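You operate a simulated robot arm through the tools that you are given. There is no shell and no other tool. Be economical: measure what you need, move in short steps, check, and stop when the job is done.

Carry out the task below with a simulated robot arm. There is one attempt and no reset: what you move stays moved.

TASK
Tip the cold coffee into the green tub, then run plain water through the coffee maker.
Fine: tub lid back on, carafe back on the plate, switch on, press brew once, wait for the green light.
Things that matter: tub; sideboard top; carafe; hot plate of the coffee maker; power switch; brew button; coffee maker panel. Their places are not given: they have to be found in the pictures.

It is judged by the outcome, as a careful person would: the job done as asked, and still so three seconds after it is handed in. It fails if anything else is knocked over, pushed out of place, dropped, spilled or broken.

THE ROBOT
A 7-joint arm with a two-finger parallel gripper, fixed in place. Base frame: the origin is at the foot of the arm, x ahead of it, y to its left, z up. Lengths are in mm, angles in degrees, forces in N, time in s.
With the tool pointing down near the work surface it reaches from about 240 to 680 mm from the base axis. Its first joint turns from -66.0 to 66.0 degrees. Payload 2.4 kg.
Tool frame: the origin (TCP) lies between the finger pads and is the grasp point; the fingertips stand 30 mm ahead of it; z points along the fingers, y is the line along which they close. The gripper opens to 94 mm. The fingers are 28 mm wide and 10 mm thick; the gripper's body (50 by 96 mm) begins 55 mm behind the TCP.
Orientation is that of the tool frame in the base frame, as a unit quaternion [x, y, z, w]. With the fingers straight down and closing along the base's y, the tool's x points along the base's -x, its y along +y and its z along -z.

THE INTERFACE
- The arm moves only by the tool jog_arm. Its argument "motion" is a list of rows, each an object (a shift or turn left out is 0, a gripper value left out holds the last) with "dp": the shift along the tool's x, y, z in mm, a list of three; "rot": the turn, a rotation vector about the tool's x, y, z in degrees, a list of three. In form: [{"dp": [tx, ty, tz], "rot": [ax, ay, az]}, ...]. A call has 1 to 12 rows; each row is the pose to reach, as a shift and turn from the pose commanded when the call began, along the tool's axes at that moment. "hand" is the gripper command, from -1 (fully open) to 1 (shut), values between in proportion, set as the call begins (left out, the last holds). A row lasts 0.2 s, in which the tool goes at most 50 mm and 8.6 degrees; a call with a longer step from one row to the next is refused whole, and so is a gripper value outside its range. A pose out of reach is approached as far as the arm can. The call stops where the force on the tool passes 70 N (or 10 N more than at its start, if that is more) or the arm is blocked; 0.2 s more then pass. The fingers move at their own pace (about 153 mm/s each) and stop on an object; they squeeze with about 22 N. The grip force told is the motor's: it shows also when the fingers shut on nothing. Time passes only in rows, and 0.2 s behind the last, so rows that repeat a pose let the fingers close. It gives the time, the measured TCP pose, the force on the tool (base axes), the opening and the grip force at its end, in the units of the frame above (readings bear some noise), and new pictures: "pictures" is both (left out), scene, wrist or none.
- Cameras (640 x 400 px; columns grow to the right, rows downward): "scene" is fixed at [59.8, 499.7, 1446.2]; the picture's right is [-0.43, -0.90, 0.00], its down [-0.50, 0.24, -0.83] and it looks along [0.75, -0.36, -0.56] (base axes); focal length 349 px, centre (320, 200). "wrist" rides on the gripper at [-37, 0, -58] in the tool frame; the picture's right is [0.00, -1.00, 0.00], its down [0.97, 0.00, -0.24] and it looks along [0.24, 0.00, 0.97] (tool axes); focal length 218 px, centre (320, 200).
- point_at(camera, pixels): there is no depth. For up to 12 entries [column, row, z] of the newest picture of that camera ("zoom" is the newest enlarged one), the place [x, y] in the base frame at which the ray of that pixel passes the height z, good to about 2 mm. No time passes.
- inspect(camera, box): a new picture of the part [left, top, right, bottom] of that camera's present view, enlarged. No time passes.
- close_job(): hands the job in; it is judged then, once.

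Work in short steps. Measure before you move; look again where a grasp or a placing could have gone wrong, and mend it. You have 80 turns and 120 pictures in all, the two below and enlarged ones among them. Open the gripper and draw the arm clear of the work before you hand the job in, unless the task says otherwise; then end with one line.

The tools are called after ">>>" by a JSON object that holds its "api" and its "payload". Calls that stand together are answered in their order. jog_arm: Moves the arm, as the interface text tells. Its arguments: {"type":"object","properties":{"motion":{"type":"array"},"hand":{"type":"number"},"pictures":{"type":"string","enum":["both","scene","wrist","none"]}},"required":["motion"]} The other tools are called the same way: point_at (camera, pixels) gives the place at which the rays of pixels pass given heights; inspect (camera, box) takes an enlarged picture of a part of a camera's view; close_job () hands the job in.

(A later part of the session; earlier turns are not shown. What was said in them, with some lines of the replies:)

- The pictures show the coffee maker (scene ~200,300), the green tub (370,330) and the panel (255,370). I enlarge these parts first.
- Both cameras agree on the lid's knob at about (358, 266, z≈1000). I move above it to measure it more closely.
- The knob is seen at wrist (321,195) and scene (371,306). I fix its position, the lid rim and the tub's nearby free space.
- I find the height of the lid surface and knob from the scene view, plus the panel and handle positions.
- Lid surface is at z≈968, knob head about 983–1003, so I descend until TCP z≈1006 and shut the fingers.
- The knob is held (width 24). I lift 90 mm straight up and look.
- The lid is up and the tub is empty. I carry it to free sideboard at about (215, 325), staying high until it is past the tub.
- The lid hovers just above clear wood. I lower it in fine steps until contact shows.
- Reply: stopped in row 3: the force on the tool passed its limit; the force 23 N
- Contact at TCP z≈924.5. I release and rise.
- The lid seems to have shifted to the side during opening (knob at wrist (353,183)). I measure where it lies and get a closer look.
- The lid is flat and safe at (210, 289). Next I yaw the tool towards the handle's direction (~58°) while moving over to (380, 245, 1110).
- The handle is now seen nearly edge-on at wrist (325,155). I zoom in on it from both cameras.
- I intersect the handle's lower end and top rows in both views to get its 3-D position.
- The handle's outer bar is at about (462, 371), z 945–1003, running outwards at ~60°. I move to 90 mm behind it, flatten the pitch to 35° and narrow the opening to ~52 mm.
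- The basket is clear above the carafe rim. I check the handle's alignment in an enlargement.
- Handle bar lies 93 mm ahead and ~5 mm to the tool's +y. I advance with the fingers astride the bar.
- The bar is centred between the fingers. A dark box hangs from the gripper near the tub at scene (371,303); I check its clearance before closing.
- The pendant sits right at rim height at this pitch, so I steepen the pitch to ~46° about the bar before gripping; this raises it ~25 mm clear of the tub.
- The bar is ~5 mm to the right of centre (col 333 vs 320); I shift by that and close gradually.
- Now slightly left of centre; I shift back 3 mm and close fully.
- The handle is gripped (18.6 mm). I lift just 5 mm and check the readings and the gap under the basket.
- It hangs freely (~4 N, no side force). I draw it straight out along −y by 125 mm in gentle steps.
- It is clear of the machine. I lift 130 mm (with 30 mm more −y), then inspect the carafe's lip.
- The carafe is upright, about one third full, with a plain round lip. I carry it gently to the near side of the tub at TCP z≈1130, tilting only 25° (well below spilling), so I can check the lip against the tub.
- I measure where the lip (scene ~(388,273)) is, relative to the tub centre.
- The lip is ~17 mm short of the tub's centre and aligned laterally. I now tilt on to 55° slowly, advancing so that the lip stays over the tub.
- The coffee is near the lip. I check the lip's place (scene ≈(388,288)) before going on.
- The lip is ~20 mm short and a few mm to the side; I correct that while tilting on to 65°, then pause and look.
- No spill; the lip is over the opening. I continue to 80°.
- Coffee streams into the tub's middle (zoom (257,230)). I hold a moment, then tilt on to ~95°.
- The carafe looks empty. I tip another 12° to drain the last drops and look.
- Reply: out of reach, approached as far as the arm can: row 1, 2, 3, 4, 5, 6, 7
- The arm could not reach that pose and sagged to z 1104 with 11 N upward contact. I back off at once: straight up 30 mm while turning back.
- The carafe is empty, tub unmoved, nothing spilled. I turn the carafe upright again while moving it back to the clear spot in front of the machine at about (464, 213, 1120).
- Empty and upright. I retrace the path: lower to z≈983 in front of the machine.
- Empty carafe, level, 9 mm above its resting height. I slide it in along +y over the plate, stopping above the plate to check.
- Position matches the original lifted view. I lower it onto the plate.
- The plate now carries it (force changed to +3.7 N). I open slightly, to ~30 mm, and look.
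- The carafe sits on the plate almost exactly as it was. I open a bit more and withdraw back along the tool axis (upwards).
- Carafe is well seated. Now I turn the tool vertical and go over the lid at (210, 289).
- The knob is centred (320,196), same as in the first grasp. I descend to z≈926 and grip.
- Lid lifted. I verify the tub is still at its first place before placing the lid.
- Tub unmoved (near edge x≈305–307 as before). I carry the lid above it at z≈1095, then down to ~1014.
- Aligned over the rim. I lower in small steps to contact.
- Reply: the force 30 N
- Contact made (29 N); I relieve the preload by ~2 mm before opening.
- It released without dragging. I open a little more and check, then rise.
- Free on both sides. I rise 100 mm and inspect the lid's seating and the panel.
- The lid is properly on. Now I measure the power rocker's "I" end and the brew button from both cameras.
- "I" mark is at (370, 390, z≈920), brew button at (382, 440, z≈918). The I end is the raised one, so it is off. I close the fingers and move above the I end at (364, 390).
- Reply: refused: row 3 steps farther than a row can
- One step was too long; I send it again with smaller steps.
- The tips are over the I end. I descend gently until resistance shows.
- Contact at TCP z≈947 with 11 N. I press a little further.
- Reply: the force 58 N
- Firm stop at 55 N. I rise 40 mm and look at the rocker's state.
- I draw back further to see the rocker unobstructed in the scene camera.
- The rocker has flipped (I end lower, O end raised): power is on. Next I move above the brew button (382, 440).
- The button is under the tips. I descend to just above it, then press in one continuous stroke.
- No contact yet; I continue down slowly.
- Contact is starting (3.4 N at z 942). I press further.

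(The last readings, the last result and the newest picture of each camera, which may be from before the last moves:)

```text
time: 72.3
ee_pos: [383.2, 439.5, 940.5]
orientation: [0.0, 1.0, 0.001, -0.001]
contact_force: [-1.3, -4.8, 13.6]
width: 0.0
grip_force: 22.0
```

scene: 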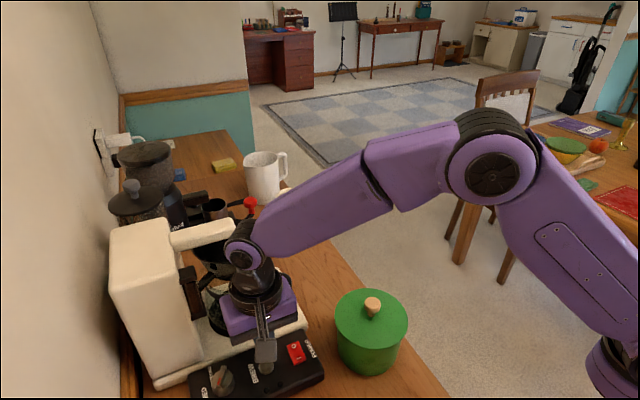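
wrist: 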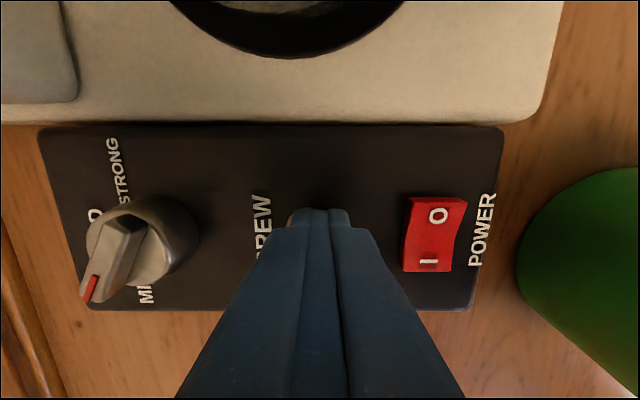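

I look at the indicator lamps while holding.

>>> {"api": "inspect", "payload": {"camera": "scene", "box": [190, 320, 330, 400]}}

```text
4.57 times, centred on (260, 360) of scene
```

zoom: 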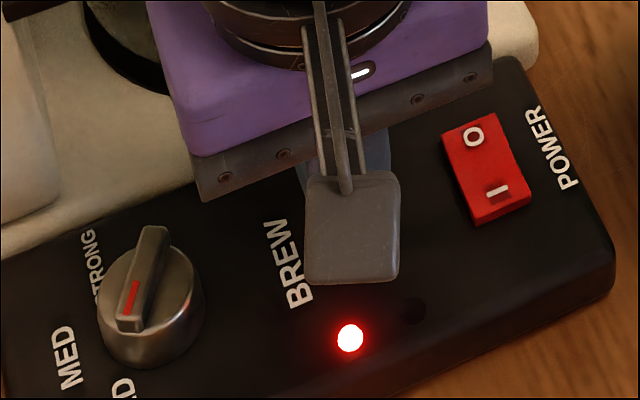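

The red lamp is lit: brewing has begun. I release straight up and draw the arm clear, then wait.

>>> {"api": "jog_arm", "payload": {"motion": [{"dp": [0, 0, -15]}, {"dp": [5, 0, -50]}, {"dp": [15, 0, -95]}, {"dp": [25, 0, -140]}, {"dp": [40, -35, -160]}, {"dp": [50, -75, -165]}, {"dp": [60, -115, -165]}, {"dp": [60, -155, -165]}, {"dp": [60, -195, -165]}, {"dp": [60, -235, -165]}, {"dp": [60, -235, -165]}], "hand": 1, "pictures": "scene"}}

>>> {"api": "inspect", "payload": {"camera": "scene", "box": [100, 200, 420, 400]}}

```text
time: 74.7
ee_pos: [322.7, 202.7, 1107.7]
orientation: [0.0, 1.0, 0.0, 0.0]
contact_force: [-0.2, 0.0, 0.1]
width: 0.0
grip_force: 21.7
```

scene: 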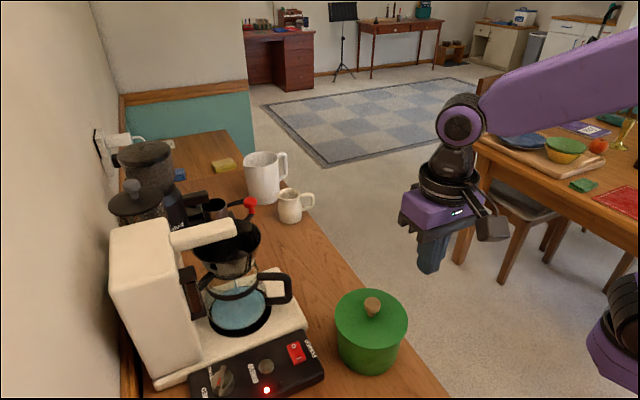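

```text
2.00 times, centred on (260, 300) of scene
```

zoom: 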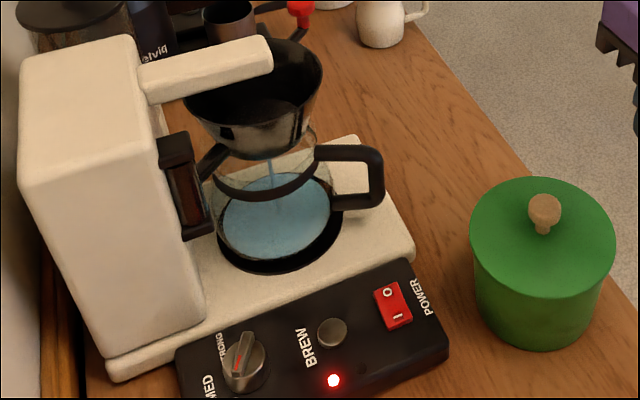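

Water is running into the carafe and the red lamp is lit. I open the gripper and wait.

>>> {"api": "jog_arm", "payload": {"motion": [{}, {}, {}, {}, {}, {}, {}, {}, {}, {}, {}, {}], "hand": -1, "pictures": "none"}}

>>> {"api": "jog_arm", "payload": {"motion": [{}, {}, {}, {}, {}, {}, {}, {}, {}, {}, {}, {}], "pictures": "scene"}}

```text
time: 77.3
ee_pos: [322.9, 204.5, 1106.9]
orientation: [-0.001, 1.0, 0.0, 0.001]
contact_force: [0.3, -0.4, 1.0]
width: 94.2
grip_force: 0.1
```

```text
time: 79.9
ee_pos: [322.3, 203.3, 1107.7]
orientation: [-0.001, 1.0, 0.0, 0.0]
contact_force: [-0.3, 0.0, -0.5]
width: 93.8
grip_force: 0.1
```

scene: 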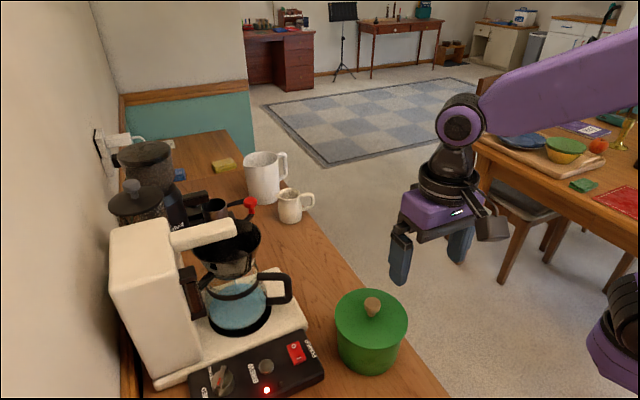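

Still red. I keep waiting.

>>> {"api": "jog_arm", "payload": {"motion": [{}, {}, {}, {}, {}, {}, {}, {}, {}, {}, {}, {}], "pictures": "none"}}

>>> {"api": "jog_arm", "payload": {"motion": [{}, {}, {}, {}, {}, {}, {}, {}, {}, {}, {}, {}], "pictures": "scene"}}

```text
time: 82.5
ee_pos: [323.1, 203.4, 1108.0]
orientation: [0.001, 1.0, 0.0, 0.0]
contact_force: [0.0, -0.5, -0.2]
width: 94.0
grip_force: 0.1
```

```text
time: 85.1
ee_pos: [322.3, 203.6, 1107.9]
orientation: [0.0, 1.0, 0.0, 0.001]
contact_force: [-1.1, 0.3, -0.9]
width: 94.2
grip_force: 0.1
```

scene: 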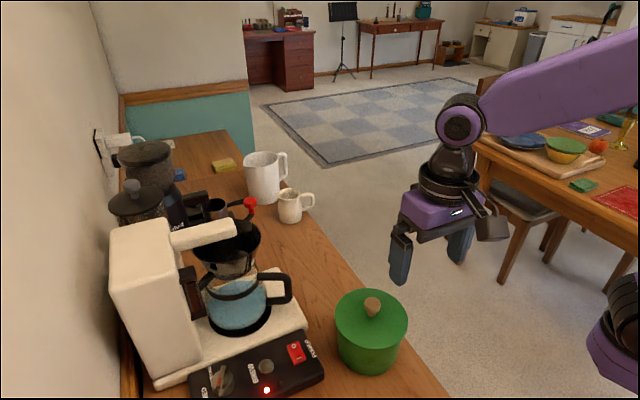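

Still red; I wait longer.

>>> {"api": "jog_arm", "payload": {"motion": [{}, {}, {}, {}, {}, {}, {}, {}, {}, {}, {}, {}], "pictures": "none"}}

>>> {"api": "jog_arm", "payload": {"motion": [{}, {}, {}, {}, {}, {}, {}, {}, {}, {}, {}, {}], "pictures": "none"}}

>>> {"api": "jog_arm", "payload": {"motion": [{}, {}, {}, {}, {}, {}, {}, {}, {}, {}, {}, {}], "pictures": "none"}}

>>> {"api": "jog_arm", "payload": {"motion": [{}, {}, {}, {}, {}, {}, {}, {}, {}, {}, {}, {}], "pictures": "scene"}}

```text
time: 87.7
ee_pos: [323.3, 203.9, 1107.9]
orientation: [0.001, 1.0, 0.001, 0.0]
contact_force: [-0.5, 0.5, 0.2]
width: 94.2
grip_force: 0.1
```

```text
time: 90.3
ee_pos: [322.0, 204.5, 1108.3]
orientation: [0.0, 1.0, -0.001, 0.0]
contact_force: [-0.3, 0.1, 0.5]
width: 94.4
grip_force: 0.0
```

```text
time: 92.9
ee_pos: [322.1, 204.3, 1108.3]
orientation: [0.0, 1.0, 0.0, 0.0]
contact_force: [-0.5, -0.4, 0.1]
width: 93.7
grip_force: 0.1
```

```text
time: 95.5
ee_pos: [322.1, 203.3, 1109.2]
orientation: [0.001, 1.0, 0.0, 0.0]
contact_force: [0.3, 0.2, -1.0]
width: 93.9
grip_force: 0.1
```

scene: 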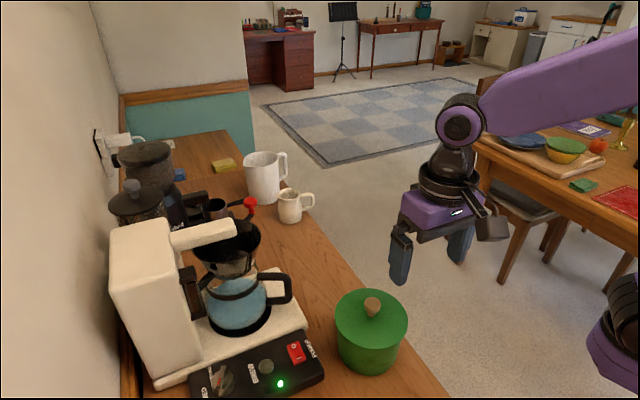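

The green lamp is lit at scene (280,383). One last close check of the whole area before handing in.

>>> {"api": "inspect", "payload": {"camera": "scene", "box": [100, 200, 420, 400]}}

```text
2.00 times, centred on (260, 300) of scene
```

zoom: 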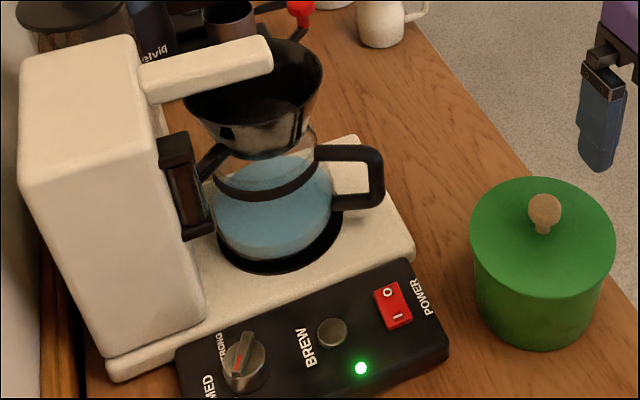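

Everything is in order: lid on, carafe on the plate with water, power on, green light lit, gripper open and clear.

>>> {"api": "close_job", "payload": {}}

```text
The job is handed in.
```

The cold coffee is in the green tub with its lid back on. The carafe is back on the plate, full of plain water, the power is on, brew was pressed once and the green light is lit.
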